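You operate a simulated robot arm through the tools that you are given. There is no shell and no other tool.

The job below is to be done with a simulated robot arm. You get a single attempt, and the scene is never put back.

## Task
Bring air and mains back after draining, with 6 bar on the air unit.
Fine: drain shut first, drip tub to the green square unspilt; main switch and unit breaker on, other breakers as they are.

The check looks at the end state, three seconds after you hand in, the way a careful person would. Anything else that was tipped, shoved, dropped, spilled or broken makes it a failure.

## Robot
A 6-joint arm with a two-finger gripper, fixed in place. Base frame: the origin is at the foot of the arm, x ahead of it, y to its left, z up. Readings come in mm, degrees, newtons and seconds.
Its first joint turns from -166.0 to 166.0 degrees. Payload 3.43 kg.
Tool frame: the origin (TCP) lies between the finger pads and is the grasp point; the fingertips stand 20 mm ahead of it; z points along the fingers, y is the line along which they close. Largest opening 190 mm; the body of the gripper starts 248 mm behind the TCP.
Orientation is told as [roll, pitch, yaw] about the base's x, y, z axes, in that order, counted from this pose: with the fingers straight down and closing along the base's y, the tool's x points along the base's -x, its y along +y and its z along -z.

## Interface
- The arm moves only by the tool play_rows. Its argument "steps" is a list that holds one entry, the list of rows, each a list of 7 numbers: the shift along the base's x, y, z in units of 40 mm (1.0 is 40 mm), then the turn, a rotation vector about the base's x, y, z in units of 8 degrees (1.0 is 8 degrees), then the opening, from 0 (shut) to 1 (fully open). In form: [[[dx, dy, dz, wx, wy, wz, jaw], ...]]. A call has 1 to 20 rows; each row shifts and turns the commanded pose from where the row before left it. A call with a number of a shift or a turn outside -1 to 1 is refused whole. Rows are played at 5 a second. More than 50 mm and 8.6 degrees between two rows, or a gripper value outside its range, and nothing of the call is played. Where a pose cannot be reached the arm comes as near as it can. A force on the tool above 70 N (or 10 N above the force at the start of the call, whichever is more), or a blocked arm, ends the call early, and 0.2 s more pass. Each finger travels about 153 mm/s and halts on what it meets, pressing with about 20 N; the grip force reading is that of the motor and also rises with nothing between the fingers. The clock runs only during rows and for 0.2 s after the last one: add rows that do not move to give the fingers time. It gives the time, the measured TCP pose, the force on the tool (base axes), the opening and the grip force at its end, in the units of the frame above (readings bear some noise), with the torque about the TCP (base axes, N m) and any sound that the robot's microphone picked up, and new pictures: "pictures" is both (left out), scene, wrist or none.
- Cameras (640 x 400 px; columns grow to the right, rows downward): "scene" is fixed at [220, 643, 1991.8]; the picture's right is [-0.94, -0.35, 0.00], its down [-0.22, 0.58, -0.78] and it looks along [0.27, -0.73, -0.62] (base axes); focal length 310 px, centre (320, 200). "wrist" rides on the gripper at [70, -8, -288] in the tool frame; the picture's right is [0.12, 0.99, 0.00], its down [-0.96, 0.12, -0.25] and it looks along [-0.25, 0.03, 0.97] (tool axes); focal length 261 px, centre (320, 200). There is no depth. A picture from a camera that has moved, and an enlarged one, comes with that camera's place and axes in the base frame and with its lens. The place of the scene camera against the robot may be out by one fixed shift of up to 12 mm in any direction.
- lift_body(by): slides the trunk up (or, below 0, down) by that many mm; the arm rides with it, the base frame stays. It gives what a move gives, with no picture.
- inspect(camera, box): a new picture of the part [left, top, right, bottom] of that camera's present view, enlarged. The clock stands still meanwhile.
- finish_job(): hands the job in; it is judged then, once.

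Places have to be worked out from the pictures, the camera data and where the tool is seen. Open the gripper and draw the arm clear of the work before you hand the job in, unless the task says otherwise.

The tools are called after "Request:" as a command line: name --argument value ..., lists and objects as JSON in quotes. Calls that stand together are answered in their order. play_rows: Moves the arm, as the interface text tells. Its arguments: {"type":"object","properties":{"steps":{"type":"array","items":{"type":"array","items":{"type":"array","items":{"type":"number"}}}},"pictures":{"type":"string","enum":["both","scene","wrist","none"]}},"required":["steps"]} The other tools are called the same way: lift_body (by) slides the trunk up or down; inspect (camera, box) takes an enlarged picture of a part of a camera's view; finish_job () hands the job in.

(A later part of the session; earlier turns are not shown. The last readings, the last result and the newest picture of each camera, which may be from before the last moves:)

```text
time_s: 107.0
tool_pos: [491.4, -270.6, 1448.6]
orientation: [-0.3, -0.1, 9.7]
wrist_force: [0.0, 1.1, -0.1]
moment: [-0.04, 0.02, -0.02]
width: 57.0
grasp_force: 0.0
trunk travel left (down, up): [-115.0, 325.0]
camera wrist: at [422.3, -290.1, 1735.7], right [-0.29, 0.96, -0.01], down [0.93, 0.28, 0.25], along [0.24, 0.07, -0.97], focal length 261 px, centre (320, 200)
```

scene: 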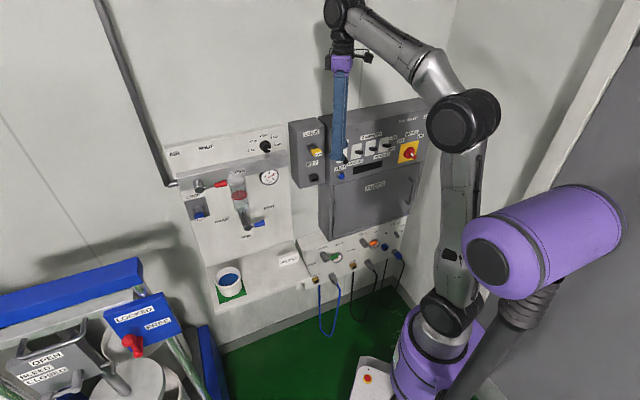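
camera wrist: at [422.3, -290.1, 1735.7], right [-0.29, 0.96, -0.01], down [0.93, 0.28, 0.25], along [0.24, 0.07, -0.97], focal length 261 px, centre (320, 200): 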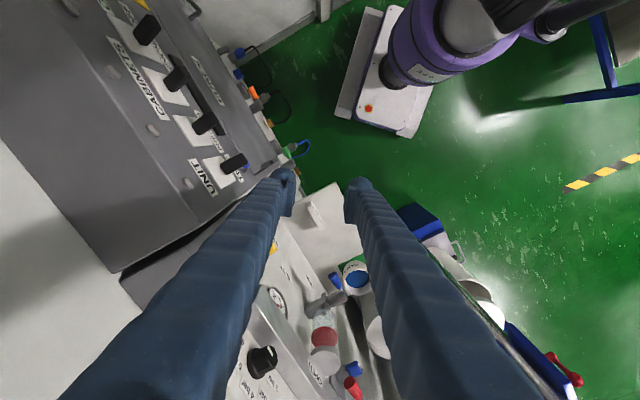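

Pointing straight down now. Sliding along in front of the cabinet toward the main switch.

Request:
play_rows --steps '[[[-0.5, -0.5, 0, 0, 0, -0.121, 0.3], [-0.72, -0.72, 0, 0, 0, -0.121, 0.3], [-0.72, -0.72, 0, 0, 0, -0.121, 0.3], [-0.72, -0.72, 0, 0, 0, -0.121, 0.3], [-0.72, -0.72, 0, 0, 0, -0.121, 0.3], [-0.72, -0.72, 0, 0, 0, -0.121, 0.3], [-0.72, -0.72, 0, 0, 0, -0.121, 0.3], [-0.72, -0.72, 0, 0, 0, -0.121, 0.3], [-0.72, -0.72, 0, 0, 0, -0.121, 0.3], [-0.72, -0.72, 0, 0, 0, -0.121, 0.3], [0, 0, 0, 0, 0, 0, 0.3]]]'

Request:
inspect --camera "scene" --box '[280, 90, 450, 200]'

```text
time_s: 109.4
tool_pos: [214.2, -548.0, 1447.6]
orientation: [-0.3, 0.0, 0.0]
wrist_force: [1.0, -0.8, 0.1]
moment: [0.1, -0.02, -0.02]
width: 57.3
grasp_force: 0.0
trunk travel left (down, up): [-115.0, 325.0]
camera wrist: at [142.3, -555.6, 1735.2], right [-0.12, 0.99, -0.01], down [0.96, 0.12, 0.25], along [0.25, 0.02, -0.97], focal length 261 px, centre (320, 200)
```

scene: 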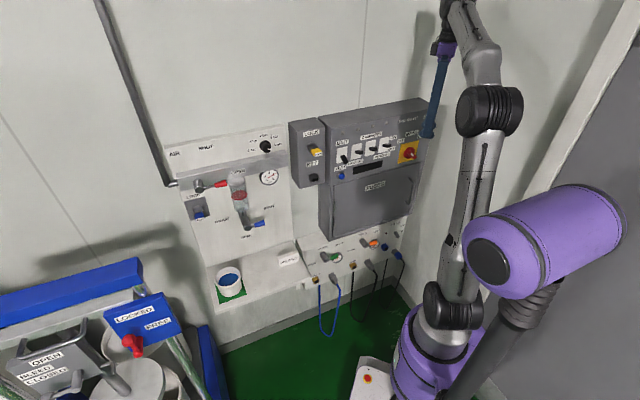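
wrist: 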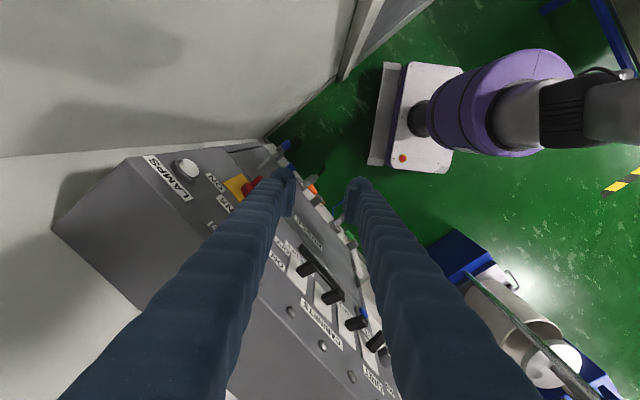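

```text
3.64 times, centred on (365, 145) of scene
camera zoom: at [220.0, 643.0, 1991.8], right [-0.94, -0.35, 0.0], down [-0.22, 0.58, -0.78], along [0.27, -0.73, -0.62], focal length 1126 px, centre (156, 400)
```

zoom: 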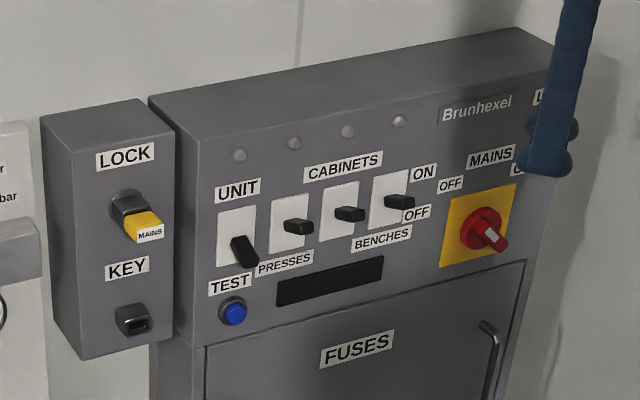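

I've estimated the main switch at about u=−281, z=1266 on the cabinet face (m≈666). I'll tilt the tool 60° up toward it, with a slight yaw to keep the wrist within reach, and look.

Request:
play_rows --steps '[[[0, -0.1, -0.1, -0.574, -0.819, 0, 0.3], [-0.01, -0.19, -0.18, -0.574, -0.819, 0, 0.3], [-0.01, -0.19, -0.18, -0.574, -0.819, 0, 0.3], [-0.01, -0.19, -0.18, -0.574, -0.819, 0, 0.3], [-0.01, -0.19, -0.18, -0.574, -0.819, 0, 0.3], [-0.01, -0.19, -0.18, -0.574, -0.819, 0, 0.3], [-0.01, -0.19, -0.18, -0.574, -0.819, 0, 0.3], [-0.01, -0.19, -0.18, -0.287, -0.41, 0, 0.3], [0, 0, 0, 0, 0, 0, 0.3]]]'

Request:
inspect --camera "wrist" --box '[200, 40, 440, 240]'

```text
time_s: 111.4
tool_pos: [209.6, -607.6, 1393.1]
orientation: [-45.2, -45.2, 19.6]
wrist_force: [-0.7, -0.6, -0.2]
moment: [0.02, 0.02, 0.08]
width: 56.9
grasp_force: 0.0
trunk travel left (down, up): [-115.0, 325.0]
camera wrist: at [-44.1, -487.4, 1490.7], right [0.16, 0.8, -0.58], down [0.49, 0.45, 0.75], along [0.86, -0.4, -0.32], focal length 261 px, centre (320, 200)
```

scene: 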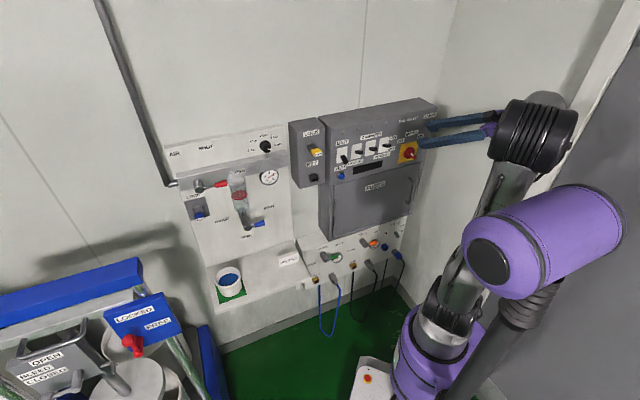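
wrist: 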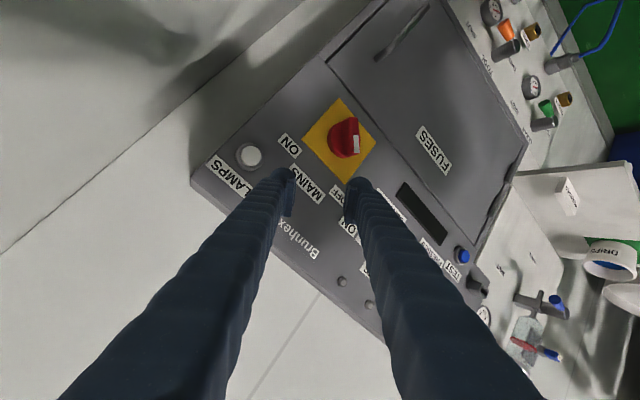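

```text
2.00 times, centred on (320, 140) of wrist
camera zoom: at [-44.1, -487.4, 1490.7], right [0.16, 0.8, -0.58], down [0.49, 0.45, 0.75], along [0.86, -0.4, -0.32], focal length 521 px, centre (320, 320)
```

zoom: 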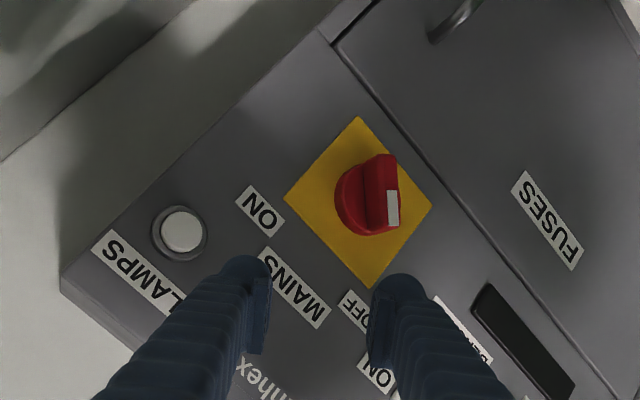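

Now I can read it: the red handle's white-marked end points to OFF (upper left); the plate centre is (−280, 1268) and the bar front is at m≈628, about 52 mm long. It needs a 90° clockwise turn to ON. I'll drop the trunk to its lower range so that a square-on pose is reachable, and then align.

Request:
lift_body --by -110

Request:
play_rows --steps '[[[-0.1, 0.1, 0.3, -0.5, -0.7, 0, 0.3], [-0.1, 0.1, 0.3, -0.55, -0.8, 0, 0.3], [0, 0, 0.2, -0.57, -0.81, 0, 0.3], [0, 0, 0, -0.57, -0.81, 0, 0.3], [0, 0, 0, 0, 0, 0, 0.3]]]'

```text
time_s: 112.8
tool_pos: [209.8, -607.0, 1282.6]
orientation: [-45.1, -45.1, 19.5]
wrist_force: [0.2, -0.5, -0.1]
moment: [0.04, 0.01, -0.01]
width: 57.2
grasp_force: 0.2
trunk travel left (down, up): [-5.0, 435.0]
```

```text
time_s: 114.0
tool_pos: [201.5, -599.6, 1316.5]
orientation: [-91.1, -55.0, 55.9]
wrist_force: [-0.5, -1.1, -0.5]
moment: [-0.02, -0.08, 0.16]
width: 57.1
grasp_force: 0.0
trunk travel left (down, up): [-5.0, 435.0]
camera wrist: at [-61.2, -473.8, 1259.0], right [0.44, 0.6, -0.67], down [0.16, 0.68, 0.72], along [0.88, -0.42, 0.2], focal length 261 px, centre (320, 200)
```

scene: 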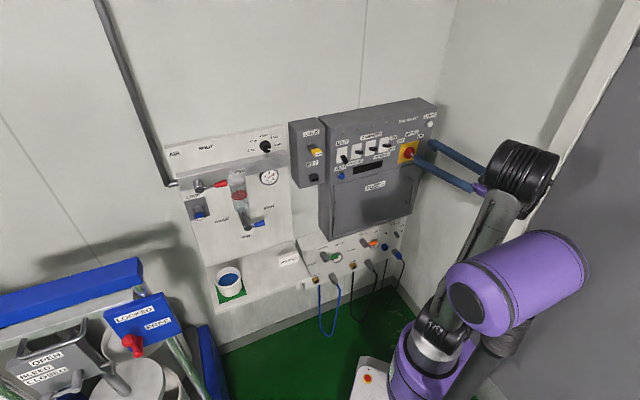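
wrist: 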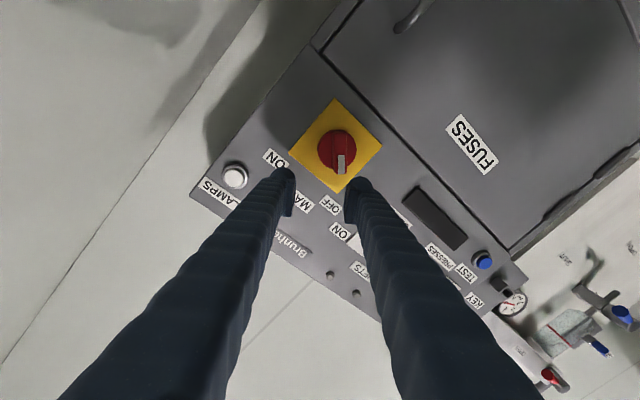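

Square-on at this height is within reach. I'll set the grasp pose so that the turn ends comfortably: tool pitched 15° down facing the switch, jaws across the bar, 60 mm back from it.

Request:
play_rows --steps '[[[0.044, -0.027, -0.253, 0.0834, 0.745, -0.359, 0.3], [0.044, -0.027, -0.253, 0.0834, 0.745, -0.359, 0.3], [0.044, -0.027, -0.253, 0.0834, 0.745, -0.359, 0.3], [0, 0, 0, 0, 0, 0, 0.3]]]'

Request:
inspect --camera "wrist" --box '[240, 80, 420, 220]'

```text
time_s: 115.0
tool_pos: [204.3, -611.3, 1263.5]
orientation: [-68.1, -45.0, 29.5]
wrist_force: [-0.4, -0.7, 0.6]
moment: [0.02, -0.01, 0.04]
width: 57.2
grasp_force: 0.1
trunk travel left (down, up): [-5.0, 435.0]
camera wrist: at [-40.7, -448.1, 1296.7], right [0.31, 0.6, -0.74], down [0.47, 0.58, 0.67], along [0.83, -0.55, -0.1], focal length 261 px, centre (320, 200)
```

scene: 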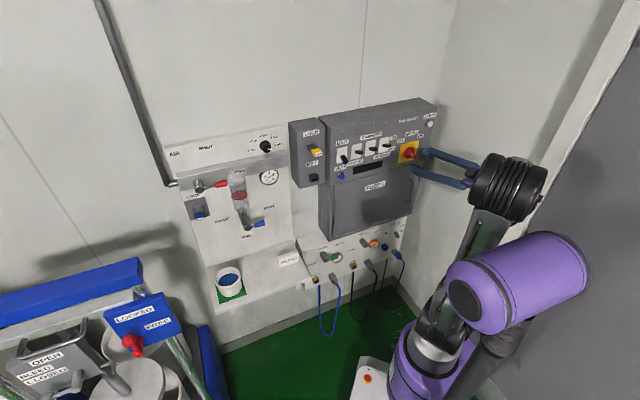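
wrist: 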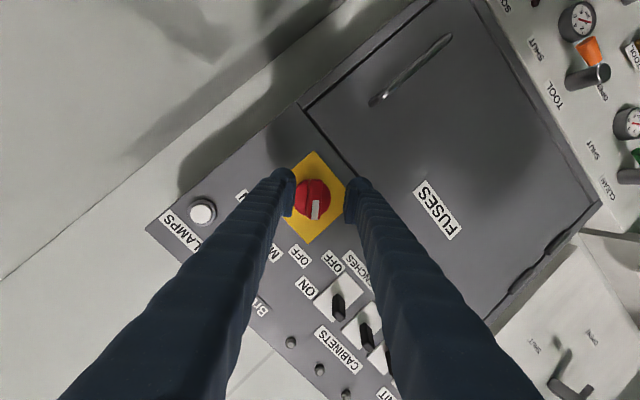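

```text
2.86 times, centred on (330, 150) of wrist
camera zoom: at [-40.7, -448.1, 1296.7], right [0.31, 0.6, -0.74], down [0.47, 0.58, 0.67], along [0.83, -0.55, -0.1], focal length 745 px, centre (291, 343)
```

zoom: 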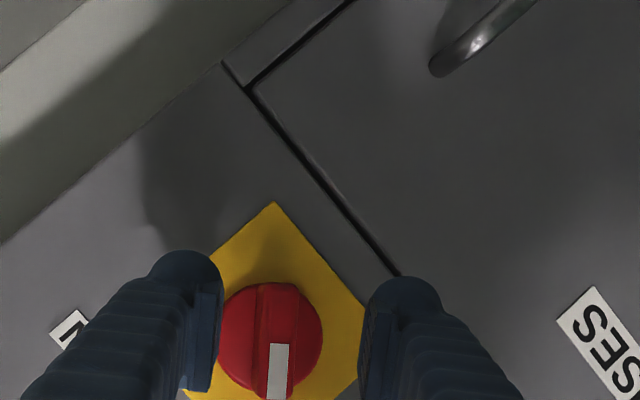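

Orientation is as planned, but the height reads 22 mm lower than commanded; I'll hold a moment and re-read before doing anything else.

Request:
play_rows --steps '[[[0, 0, 0, 0, 0, 0, 0.3], [0, 0, 0, 0, 0, 0, 0.3]]]' --pictures "wrist"

Request:
inspect --camera "wrist" --box '[260, 150, 380, 250]'

```text
time_s: 115.6
tool_pos: [203.9, -610.9, 1265.3]
orientation: [-68.2, -44.9, 29.5]
wrist_force: [-0.5, 0.0, 0.2]
moment: [-0.02, -0.02, -0.01]
width: 56.9
grasp_force: 0.1
trunk travel left (down, up): [-5.0, 435.0]
camera wrist: at [-40.8, -447.3, 1297.1], right [0.31, 0.6, -0.74], down [0.47, 0.58, 0.67], along [0.83, -0.55, -0.1], focal length 261 px, centre (320, 200)
```

wrist: 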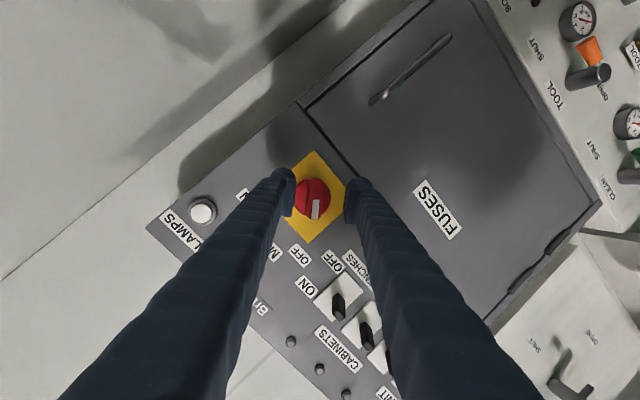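

```text
4.00 times, centred on (320, 200) of wrist
camera zoom: at [-40.8, -447.3, 1297.1], right [0.31, 0.6, -0.74], down [0.47, 0.58, 0.67], along [0.83, -0.55, -0.1], focal length 1043 px, centre (320, 200)
```

zoom: 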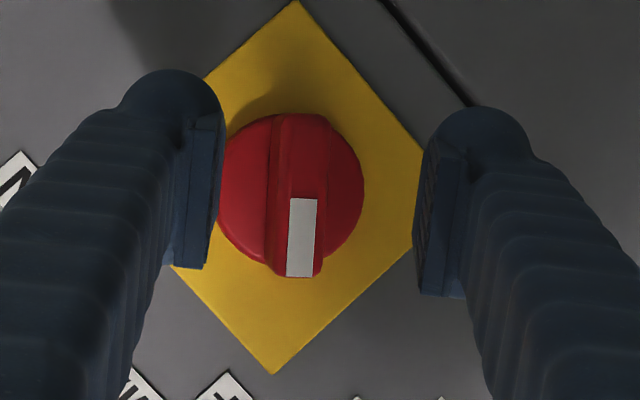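

From this view the bar centre is at about (−280, 630, 1266) and the tool axis is 7 mm right and 15 mm low of it. Correcting that, then I'll verify.

Request:
play_rows --steps '[[[0.12, 0.013, 0.22, 0, 0, 0, 0.3], [0.12, 0.013, 0.22, 0, 0, 0, 0.3], [0, 0, 0, 0, 0, 0, 0.3], [0, 0, 0, 0, 0, 0, 0.3]]]' --pictures "none"

Request:
inspect --camera "wrist" --box '[260, 150, 380, 250]'

```text
time_s: 116.8
tool_pos: [211.0, -617.2, 1272.2]
orientation: [-67.1, -45.7, 28.8]
wrist_force: [-0.6, 0.4, 0.4]
moment: [0.04, -0.01, 0.0]
width: 56.9
grasp_force: 0.1
trunk travel left (down, up): [-5.0, 435.0]
stopped in row 4: the arm was blocked; the commanded pose is now the measured one
```

```text
4.00 times, centred on (320, 200) of wrist
camera zoom: at [-33.5, -453.6, 1305.8], right [0.31, 0.61, -0.72], down [0.46, 0.57, 0.68], along [0.83, -0.55, -0.11], focal length 1043 px, centre (320, 200)
```

zoom: 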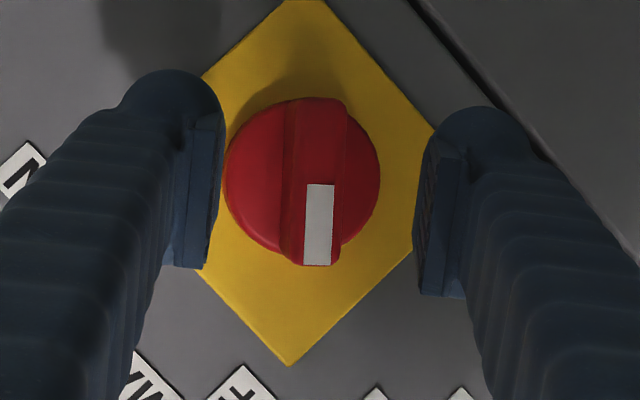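

The arm reports being blocked: something upstream of the wrist is touching. I'll look at the whole arm in the scene before moving further.

Request:
inspect --camera "scene" --box '[380, 130, 640, 400]'

Request:
inspect --camera "scene" --box '[400, 120, 580, 260]'

```text
1.48 times, centred on (510, 265) of scene
camera zoom: at [220.0, 643.0, 1991.8], right [-0.94, -0.35, 0.0], down [-0.22, 0.58, -0.78], along [0.27, -0.73, -0.62], focal length 459 px, centre (38, 104)
```

zoom: 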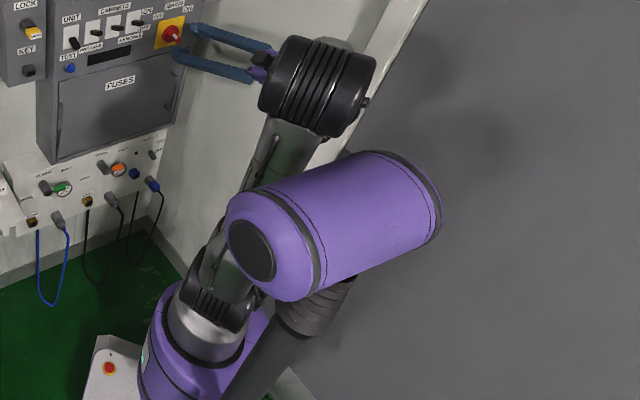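

```text
2.86 times, centred on (490, 190) of scene
camera zoom: at [220.0, 643.0, 1991.8], right [-0.94, -0.35, 0.0], down [-0.22, 0.58, -0.78], along [0.27, -0.73, -0.62], focal length 885 px, centre (-166, 229)
```

zoom: 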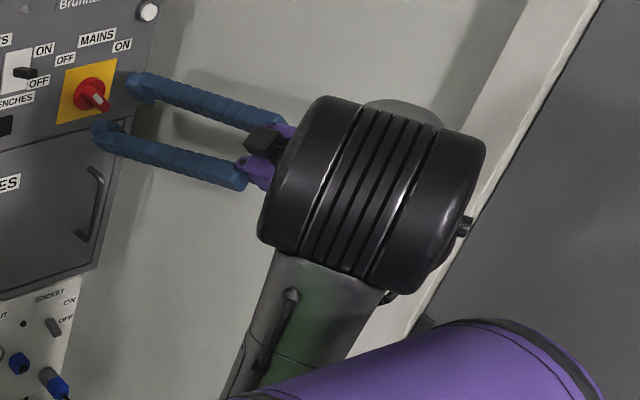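

The arm is folded tight here (elbow near its limit and beside the mast), so gripping and twisting square-on is a poor plan. Instead I'll raise the trunk again, pitch the tool 45° downward, and push the switch handle round with closed fingertips.

Request:
lift_body --by 110

Request:
play_rows --steps '[[[-0.1, 0.1, 0.2, 0.7, 0.7, 0, 0.2], [-0.1, 0.1, 0.2, 0.7, 0.7, 0, 0.0], [0, 0, 0.1, 0.7, 0.7, 0, 0.0], [0, 0, 0, 0.55, 0.55, 0, 0.0], [0, 0, 0, 0, 0, 0, 0.0], [0, 0, 0, 0, 0, 0, 0.0]]]'

```text
time_s: 118.2
tool_pos: [211.6, -616.6, 1381.6]
orientation: [-67.0, -45.6, 28.8]
wrist_force: [-0.9, 0.3, -0.3]
moment: [0.0, 0.01, -0.07]
width: 57.3
grasp_force: 0.0
trunk travel left (down, up): [-115.0, 325.0]
```

```text
time_s: 119.6
tool_pos: [203.7, -607.6, 1403.5]
orientation: [-32.9, -31.4, 7.0]
wrist_force: [0.9, 0.8, 0.4]
moment: [0.0, 0.01, 0.01]
width: 0.1
grasp_force: 19.9
trunk travel left (down, up): [-115.0, 325.0]
camera wrist: at [-2.2, -483.3, 1576.9], right [0.08, 0.85, -0.52], down [0.71, 0.32, 0.62], along [0.7, -0.42, -0.58], focal length 261 px, centre (320, 200)
```

scene: 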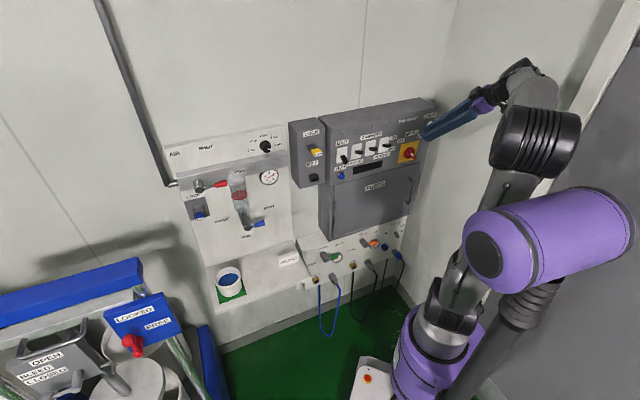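
wrist: 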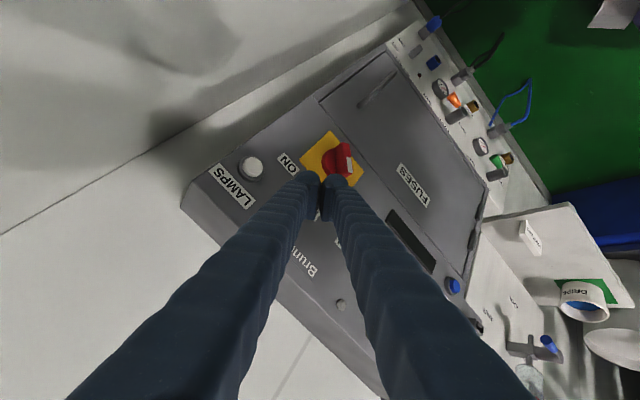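

Now 45° down and free. I'll move to the left of the switch (9 o'clock side), staying clear of its handle and of the breakers.

Request:
play_rows --steps '[[[0.457, 0.457, -0.8, 0, 0, 0, 0.0], [0.457, 0.457, -0.863, 0, 0, 0, 0.0], [0.457, 0.457, -0.863, 0, 0, 0, 0.0], [0.2, -0.2, -0.14, 0, 0, 0, 0.0], [0, 0, 0, 0, 0, 0, 0.0], [0, 0, 0, 0, 0, 0, 0.0]]]'

Request:
inspect --camera "wrist" --box '[240, 100, 400, 240]'

Request:
inspect --camera "scene" --box '[380, 110, 460, 180]'

```text
time_s: 121.0
tool_pos: [268.7, -568.3, 1273.8]
orientation: [-30.3, -31.5, 5.7]
wrist_force: [-0.9, 0.3, 0.3]
moment: [0.03, 0.0, 0.01]
width: 0.2
grasp_force: 20.6
trunk travel left (down, up): [-115.0, 325.0]
camera wrist: at [62.4, -450.0, 1452.3], right [0.07, 0.87, -0.49], down [0.71, 0.3, 0.63], along [0.7, -0.4, -0.6], focal length 261 px, centre (320, 200)
```

scene: 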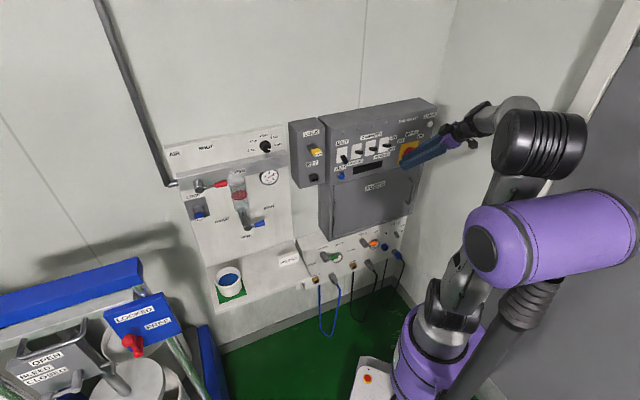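
wrist: 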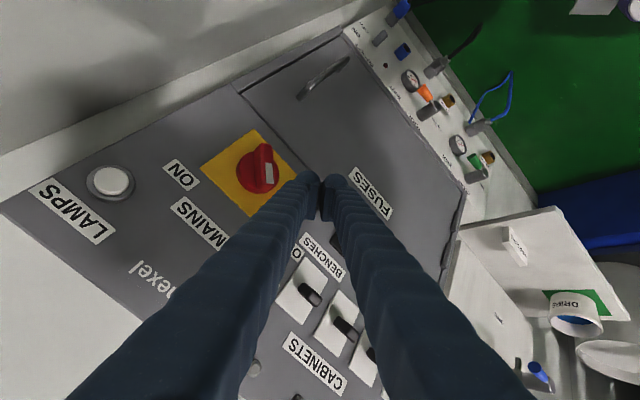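

```text
2.86 times, centred on (320, 170) of wrist
camera zoom: at [62.4, -450.0, 1452.3], right [0.07, 0.87, -0.49], down [0.71, 0.3, 0.63], along [0.7, -0.4, -0.6], focal length 745 px, centre (320, 286)
```

zoom: 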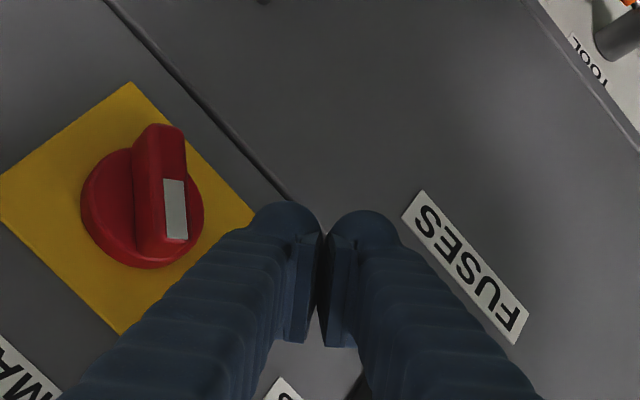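

```text
5.71 times, centred on (420, 145) of scene
camera zoom: at [220.0, 643.0, 1991.8], right [-0.94, -0.35, 0.0], down [-0.22, 0.58, -0.78], along [0.27, -0.73, -0.62], focal length 1770 px, centre (-251, 514)
```

zoom: 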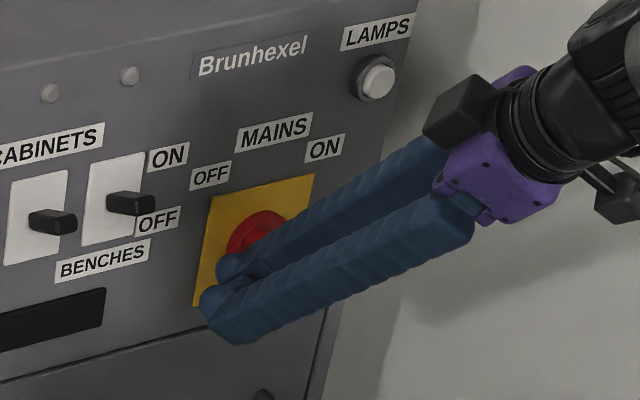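

The pose settled 23 mm low and 2–3° off, which suggests the elbow rests on the mast head at this height. I'll raise the arm 110 mm relative to the trunk and lower the trunk by the same amount.

Request:
play_rows --steps '[[[-0.3, 0.3, 0.5, 0, 0, 0, 0.0], [-0.1, 0.1, 0.9, 0, 0, 0, 0.0], [0, 0, 0.9, 0, 0, 0, 0.0], [0, 0, 0.8, 0, 0, 0, 0.0], [0, 0, 0, 0, 0, 0, 0.0]]]' --pictures "none"

Request:
lift_body --by -115

Request:
play_rows --steps '[[[0, 0, 0, 0, 0, 0, 0.0], [0, 0, 0, 0, 0, 0, 0.0]]]'

```text
time_s: 122.4
tool_pos: [252.6, -571.8, 1368.5]
orientation: [-26.4, -31.8, 3.6]
wrist_force: [0.5, 0.2, 0.5]
moment: [0.02, -0.01, 0.0]
width: 0.3
grasp_force: 20.1
trunk travel left (down, up): [-115.0, 325.0]
stopped in row 5: the arm was blocked; the commanded pose is now the measured one
```

```text
time_s: 123.9
tool_pos: [251.5, -571.4, 1253.8]
orientation: [-26.4, -31.7, 3.7]
wrist_force: [0.7, 0.6, 0.9]
moment: [0.02, 0.0, 0.03]
width: 0.0
grasp_force: 20.1
trunk travel left (down, up): [0.0, 440.0]
```

```text
time_s: 124.5
tool_pos: [252.3, -571.0, 1252.3]
orientation: [-26.5, -31.7, 3.7]
wrist_force: [0.1, -0.7, -0.6]
moment: [-0.01, -0.01, 0.01]
width: 0.0
grasp_force: 19.6
trunk travel left (down, up): [0.0, 440.0]
camera wrist: at [47.0, -463.8, 1438.1], right [0.07, 0.9, -0.44], down [0.71, 0.26, 0.65], along [0.7, -0.36, -0.62], focal length 261 px, centre (320, 200)
```

scene: 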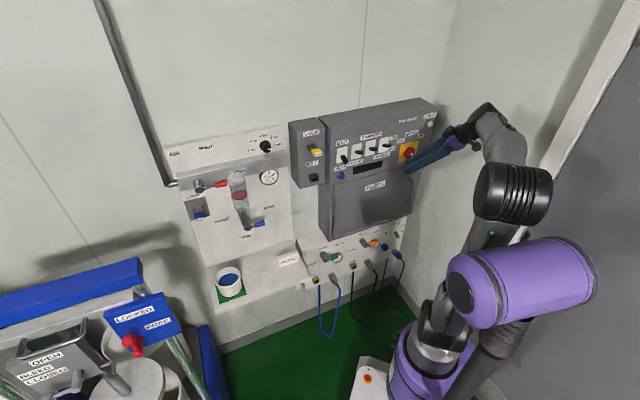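
wrist: 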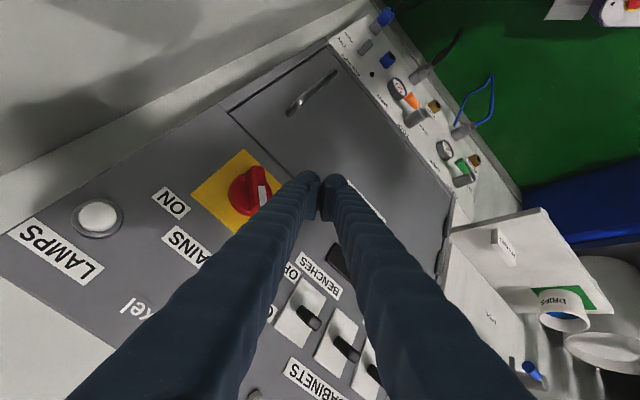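

Still blocked; working out the elbow's place, it sits at about u=−490, against the right-hand wall. I'll swing the wrist toward the middle by yawing the tool −35° (approaching from the breaker side), which takes the elbow away from that wall.

Request:
play_rows --steps '[[[0.05, 0.15, 0.4, 0, 0, -0.7, 0.0], [0.05, 0.15, 0.5, 0, 0, -0.9, 0.0], [0.05, 0.1, 0.5, 0, 0, -0.9, 0.0], [0, 0.0, 0.4, 0, 0, -0.9, 0.0], [0, 0, 0, 0, 0, -0.9, 0.0], [0, 0, 0, 0, 0, 0, 0.0], [0, 0, 0, 0, 0, 0, 0.0]]]'

```text
time_s: 126.3
tool_pos: [271.6, -579.9, 1268.5]
orientation: [-23.5, -27.0, -32.2]
wrist_force: [0.0, -0.1, -0.5]
moment: [0.09, 0.07, -0.04]
width: 0.0
grasp_force: 20.6
trunk travel left (down, up): [0.0, 440.0]
stopped in row 7: the arm was blocked; the commanded pose is now the measured one
camera wrist: at [171.5, -391.6, 1474.0], right [0.55, 0.73, -0.41], down [0.76, -0.24, 0.6], along [0.34, -0.64, -0.69], focal length 261 px, centre (320, 200)
```

scene: 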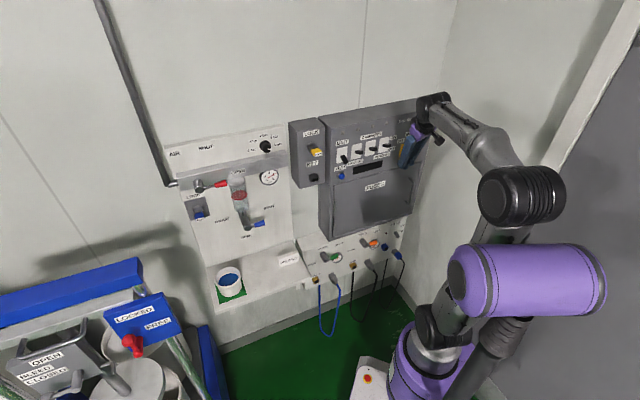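
wrist: 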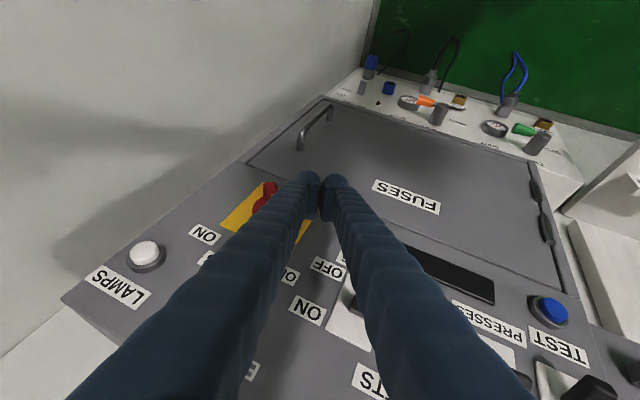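

Re-deriving it: the elbow is actually straight above the base and touching the mast head behind it, because the wrist is too high relative to the lowered trunk. The cure is the opposite: raise the trunk fully and let the arm reach down, with the tool pitched.

Request:
lift_body --by 375

Request:
play_rows --steps '[[[-0.1, 0.1, -0.6, 0, 0, 0, 0.0], [-0.1, 0.1, -0.9, 0, 0, 0, 0.0], [-0.1, 0.1, -0.9, 0, 0, 0, 0.0], [-0.1, 0.1, -0.9, 0, 0, 0, 0.0], [-0.1, 0.1, -0.9, 0, 0, 0, 0.0], [0, 0, -0.9, 0, 0, 0, 0.0], [0, 0, 0, 0, 0, 0, 0.0], [0, 0, 0, 0, 0, 0, 0.0]]]'

```text
time_s: 129.9
tool_pos: [271.2, -580.2, 1643.0]
orientation: [-23.6, -27.0, -32.2]
wrist_force: [-0.5, 0.4, 0.8]
moment: [0.01, -0.01, -0.01]
width: 0.1
grasp_force: 20.0
trunk travel left (down, up): [-375.0, 65.0]
```

```text
time_s: 131.7
tool_pos: [250.4, -557.4, 1443.7]
orientation: [-23.5, -27.5, -32.1]
wrist_force: [0.3, 0.0, -0.3]
moment: [0.0, 0.03, -0.01]
width: 0.3
grasp_force: 20.2
trunk travel left (down, up): [-375.0, 65.0]
camera wrist: at [149.7, -368.4, 1648.9], right [0.55, 0.73, -0.41], down [0.76, -0.24, 0.6], along [0.34, -0.64, -0.69], focal length 261 px, centre (320, 200)
```

scene: 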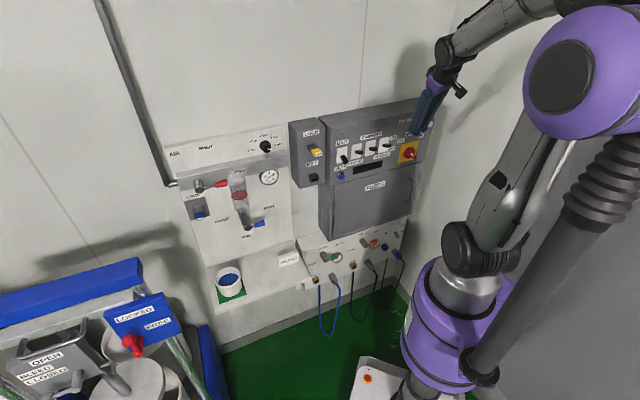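
wrist: 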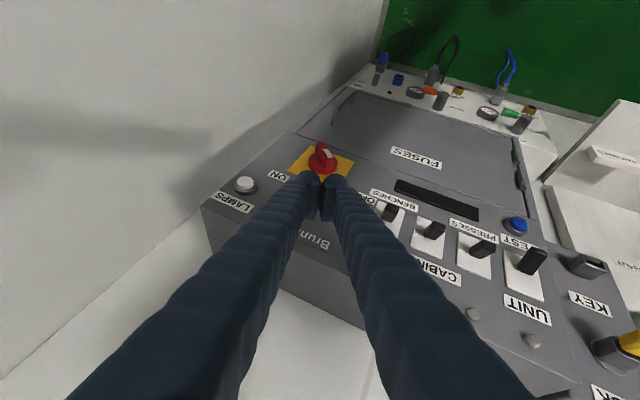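

Reaching down from the raised trunk tracks properly again. I'll set a tidy pushing orientation: 45° down, heading 30° toward the switch side, jaws level.

Request:
play_rows --steps '[[[0, 0, -0.2, -0.065, -0.644, -0.706, 0.0], [0, 0, -0.2, -0.065, -0.644, -0.706, 0.0], [0, 0, -0.2, -0.065, -0.644, -0.706, 0.0], [0, 0, -0.2, -0.065, -0.644, -0.706, 0.0], [0, 0, -0.2, -0.065, -0.644, -0.706, 0.0], [0, 0, 0, 0, 0, 0, 0.0], [0, 0, 0, 0, 0, 0, 0.0]]]'

Request:
inspect --camera "wrist" --box '[220, 60, 480, 240]'

```text
time_s: 133.3
tool_pos: [249.8, -555.8, 1403.8]
orientation: [-0.1, -45.0, -75.0]
wrist_force: [-0.3, 0.6, -0.2]
moment: [0.0, -0.02, -0.02]
width: 0.0
grasp_force: 20.0
trunk travel left (down, up): [-375.0, 65.0]
camera wrist: at [176.1, -315.4, 1557.7], right [0.94, 0.34, -0.09], down [0.24, -0.46, 0.85], along [0.25, -0.82, -0.51], focal length 261 px, centre (320, 200)
```

scene: 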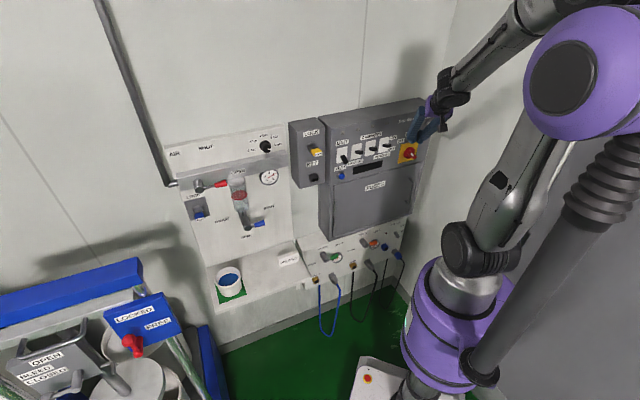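
wrist: 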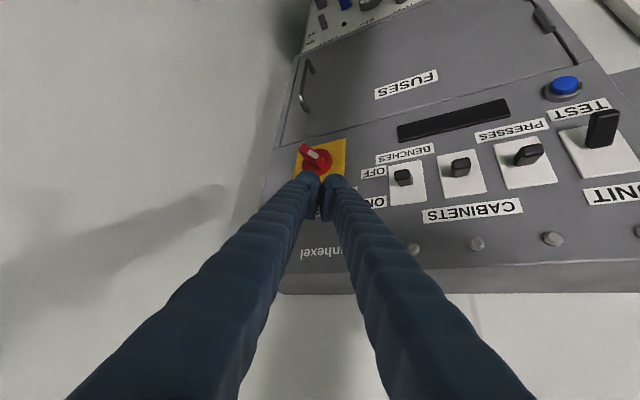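

```text
2.22 times, centred on (350, 150) of wrist
camera zoom: at [176.1, -315.4, 1557.7], right [0.94, 0.34, -0.09], down [0.24, -0.46, 0.85], along [0.25, -0.82, -0.51], focal length 579 px, centre (253, 311)
```

zoom: 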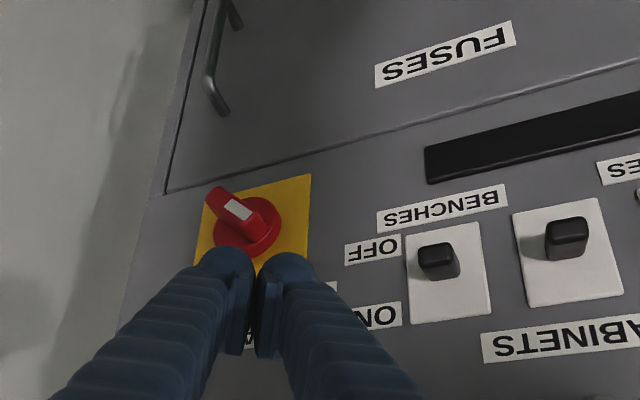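

Orientation is exact now and tracking is good. I'll bring the closed tips to the left of the handle, level with it.

Request:
play_rows --steps '[[[0.259, -0.1, -0.865, 0, 0, 0, 0.0], [0.259, -0.1, -0.865, 0, 0, 0, 0.0], [0.259, -0.1, -0.865, 0, 0, 0, 0.0], [0.18, -0.18, -0.39, 0, 0, 0, 0.0], [0.18, -0.18, -0.39, 0, 0, 0, 0.0], [0, 0, 0, 0, 0, 0, 0.0]]]'

Request:
inspect --camera "wrist" --box '[220, 100, 420, 240]'

Request:
inspect --camera "scene" --box '[370, 100, 460, 180]'

```text
time_s: 134.7
tool_pos: [295.6, -588.7, 1270.3]
orientation: [-0.2, -44.9, -75.0]
wrist_force: [0.2, -0.9, -0.1]
moment: [0.07, -0.05, 0.06]
width: 0.2
grasp_force: 20.1
out of reach, approached as far as the arm can: row 3
trunk travel left (down, up): [-375.0, 65.0]
camera wrist: at [222.3, -347.1, 1424.7], right [0.94, 0.34, -0.09], down [0.24, -0.46, 0.85], along [0.25, -0.82, -0.51], focal length 261 px, centre (320, 200)
```

scene: 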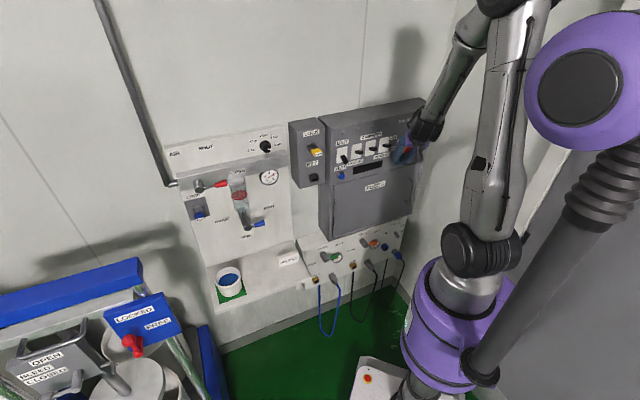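
wrist: 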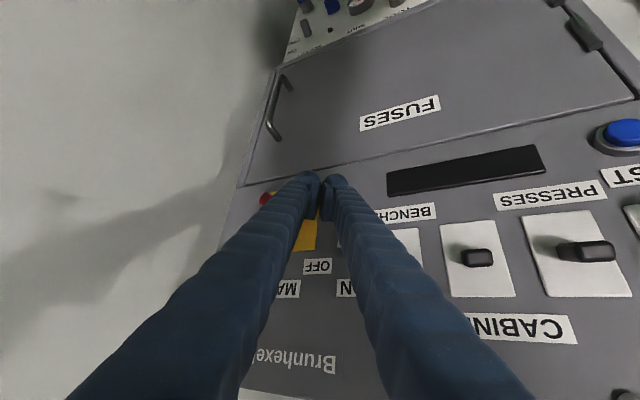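

```text
2.86 times, centred on (320, 170) of wrist
camera zoom: at [222.3, -347.1, 1424.7], right [0.94, 0.34, -0.09], down [0.24, -0.46, 0.85], along [0.25, -0.82, -0.51], focal length 745 px, centre (320, 286)
```

zoom: 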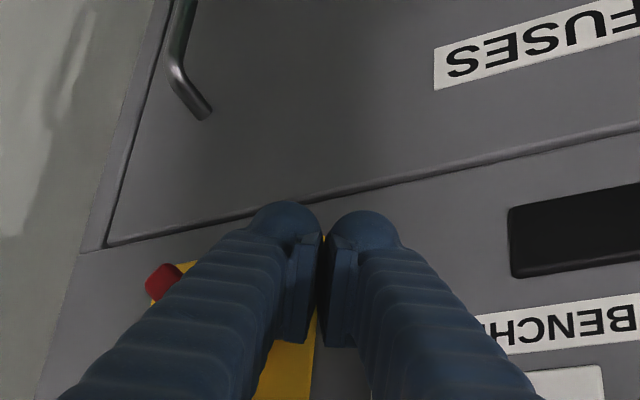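

```text
5.00 times, centred on (415, 140) of scene
camera zoom: at [220.0, 643.0, 1991.8], right [-0.94, -0.35, 0.0], down [-0.22, 0.58, -0.78], along [0.27, -0.73, -0.62], focal length 1548 px, centre (-155, 500)
```

zoom: 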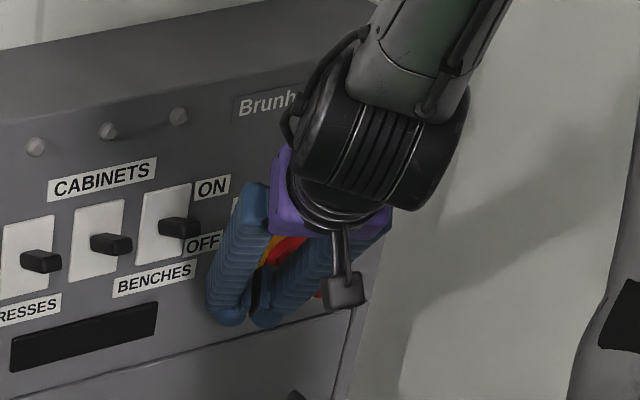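

The tips stand just left of the handle, at its depth. Pushing right in small steps along the arc, watching force.

Request:
play_rows --steps '[[[-0.23, -0.11, 0.02, 0, 0, 0, 0.0], [-0.14, -0.14, 0.025, 0, 0, 0, 0.0], [-0.09, -0.09, 0.1, 0, 0, 0, 0.0], [-0.09, -0.09, 0.1, 0, 0, 0, 0.0], [0, 0, 0, 0, 0, 0, 0.0]]]' --pictures "wrist"

Request:
inspect --camera "wrist" --box '[220, 100, 420, 240]'

Request:
inspect --camera "scene" --box '[370, 100, 460, 180]'

```text
time_s: 135.9
tool_pos: [274.9, -605.6, 1280.5]
orientation: [-0.3, -44.8, -75.1]
wrist_force: [-0.6, -0.1, -0.4]
moment: [-0.02, 0.01, -0.03]
width: 0.0
grasp_force: 20.3
trunk travel left (down, up): [-375.0, 65.0]
camera wrist: at [201.7, -363.8, 1435.7], right [0.94, 0.34, -0.09], down [0.24, -0.46, 0.85], along [0.25, -0.82, -0.51], focal length 261 px, centre (320, 200)
```

wrist: 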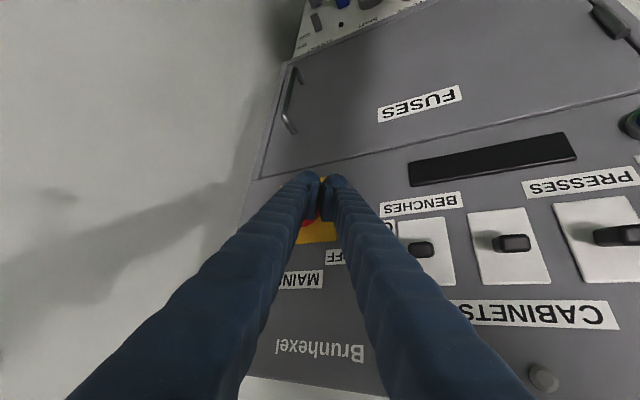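

```text
2.86 times, centred on (320, 170) of wrist
camera zoom: at [201.7, -363.8, 1435.7], right [0.94, 0.34, -0.09], down [0.24, -0.46, 0.85], along [0.25, -0.82, -0.51], focal length 745 px, centre (320, 286)
```

zoom: 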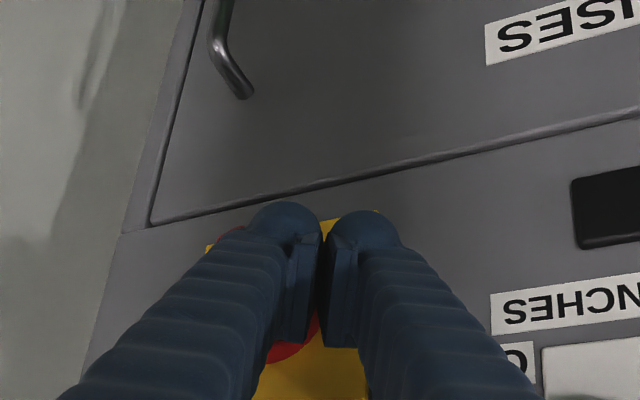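

```text
5.00 times, centred on (415, 140) of scene
camera zoom: at [220.0, 643.0, 1991.8], right [-0.94, -0.35, 0.0], down [-0.22, 0.58, -0.78], along [0.27, -0.73, -0.62], focal length 1548 px, centre (-155, 500)
```

zoom: 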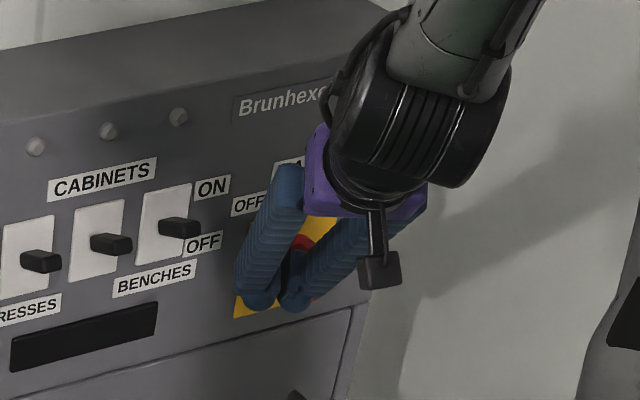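

No resistance yet, the handle is hidden under the fingers. Continuing along the arc.

Request:
play_rows --steps '[[[-0.09, -0.09, 0.08, 0, 0, 0, 0.0], [-0.1, -0.1, 0.04, 0, 0, 0, 0.0], [-0.1, -0.1, 0.02, 0, 0, 0, 0.0], [0, 0, 0, 0, 0, 0, 0.0]]]' --pictures "wrist"

Request:
inspect --camera "wrist" --box '[220, 100, 420, 240]'

Request:
inspect --camera "scene" --box '[370, 100, 460, 180]'

```text
time_s: 136.9
tool_pos: [263.2, -617.4, 1287.5]
orientation: [-0.2, -44.9, -75.1]
wrist_force: [1.3, 1.1, 1.4]
moment: [-0.05, 0.03, 0.03]
width: 0.0
grasp_force: 19.9
trunk travel left (down, up): [-375.0, 65.0]
camera wrist: at [190.2, -375.9, 1441.1], right [0.94, 0.34, -0.09], down [0.24, -0.46, 0.85], along [0.25, -0.82, -0.51], focal length 261 px, centre (320, 200)
```

wrist: 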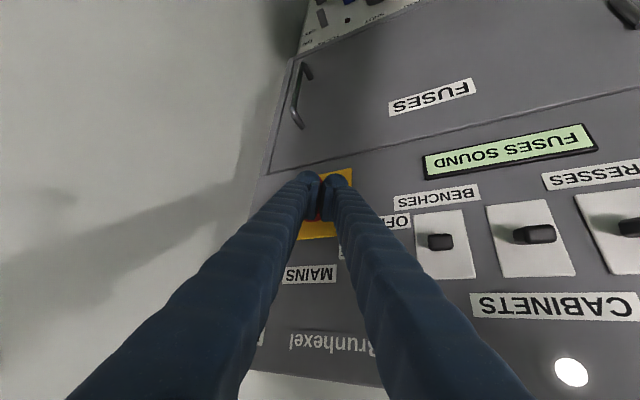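

```text
2.86 times, centred on (320, 170) of wrist
camera zoom: at [190.2, -375.9, 1441.1], right [0.94, 0.34, -0.09], down [0.24, -0.46, 0.85], along [0.25, -0.82, -0.51], focal length 745 px, centre (320, 286)
```

zoom: 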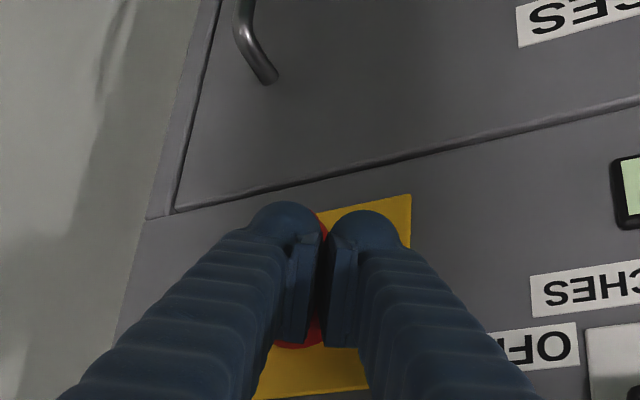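

```text
5.00 times, centred on (415, 140) of scene
camera zoom: at [220.0, 643.0, 1991.8], right [-0.94, -0.35, 0.0], down [-0.22, 0.58, -0.78], along [0.27, -0.73, -0.62], focal length 1548 px, centre (-155, 500)
```

zoom: 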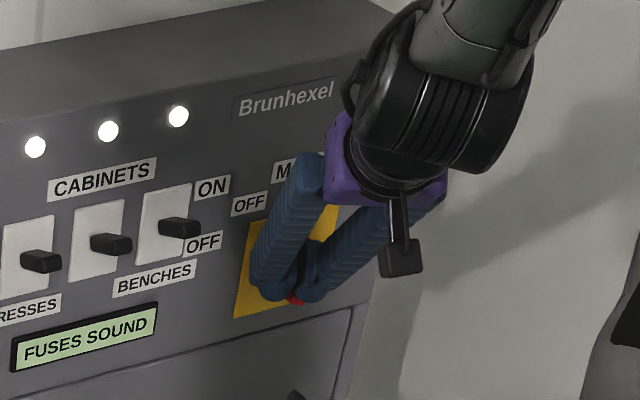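

The mains is live: the display reads "FUSES SOUND" and three breaker lamps are lit. I'll push on gently to the switch's ON stop.

Request:
play_rows --steps '[[[-0.1, -0.1, 0, 0, 0, 0, 0.0], [-0.09, -0.09, -0.02, 0, 0, 0, 0.0], [0, 0, 0, 0, 0, 0, 0.0]]]' --pictures "wrist"

Request:
inspect --camera "wrist" --box '[220, 100, 420, 240]'

Request:
inspect --camera "scene" --box '[370, 100, 460, 180]'

```text
time_s: 137.7
tool_pos: [257.8, -623.2, 1287.5]
orientation: [-0.2, -44.9, -75.0]
wrist_force: [7.5, 14.3, 10.4]
moment: [-0.11, 0.07, 0.04]
width: 0.0
grasp_force: 19.8
trunk travel left (down, up): [-375.0, 65.0]
camera wrist: at [184.2, -380.8, 1441.2], right [0.94, 0.34, -0.09], down [0.24, -0.46, 0.85], along [0.25, -0.82, -0.51], focal length 261 px, centre (320, 200)
```

wrist: 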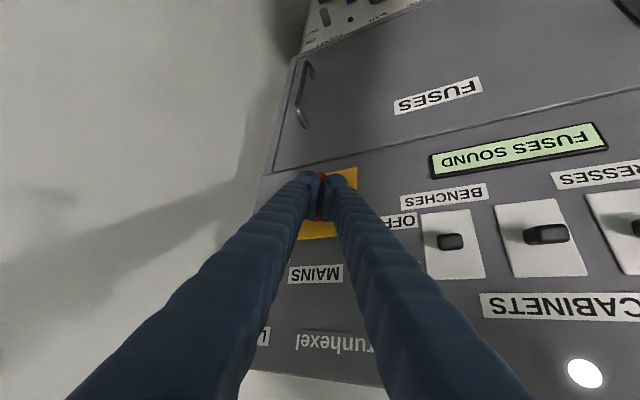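

```text
2.86 times, centred on (320, 170) of wrist
camera zoom: at [184.2, -380.8, 1441.2], right [0.94, 0.34, -0.09], down [0.24, -0.46, 0.85], along [0.25, -0.82, -0.51], focal length 745 px, centre (320, 286)
```

zoom: 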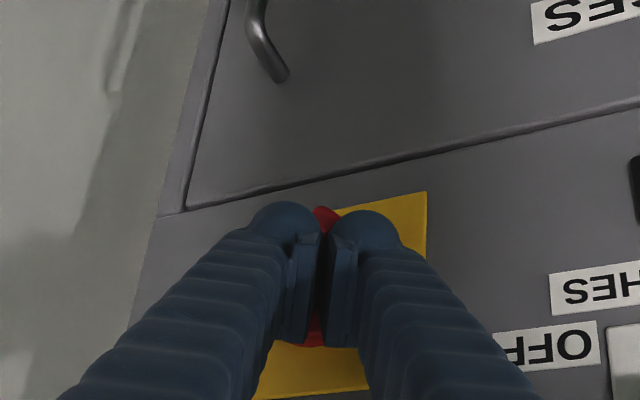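

```text
5.00 times, centred on (415, 140) of scene
camera zoom: at [220.0, 643.0, 1991.8], right [-0.94, -0.35, 0.0], down [-0.22, 0.58, -0.78], along [0.27, -0.73, -0.62], focal length 1548 px, centre (-155, 500)
```

zoom: 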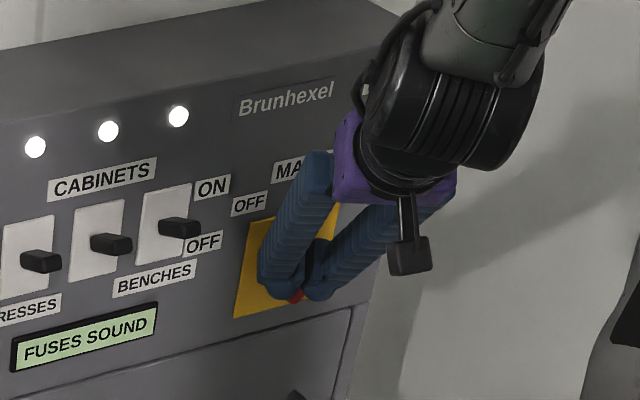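

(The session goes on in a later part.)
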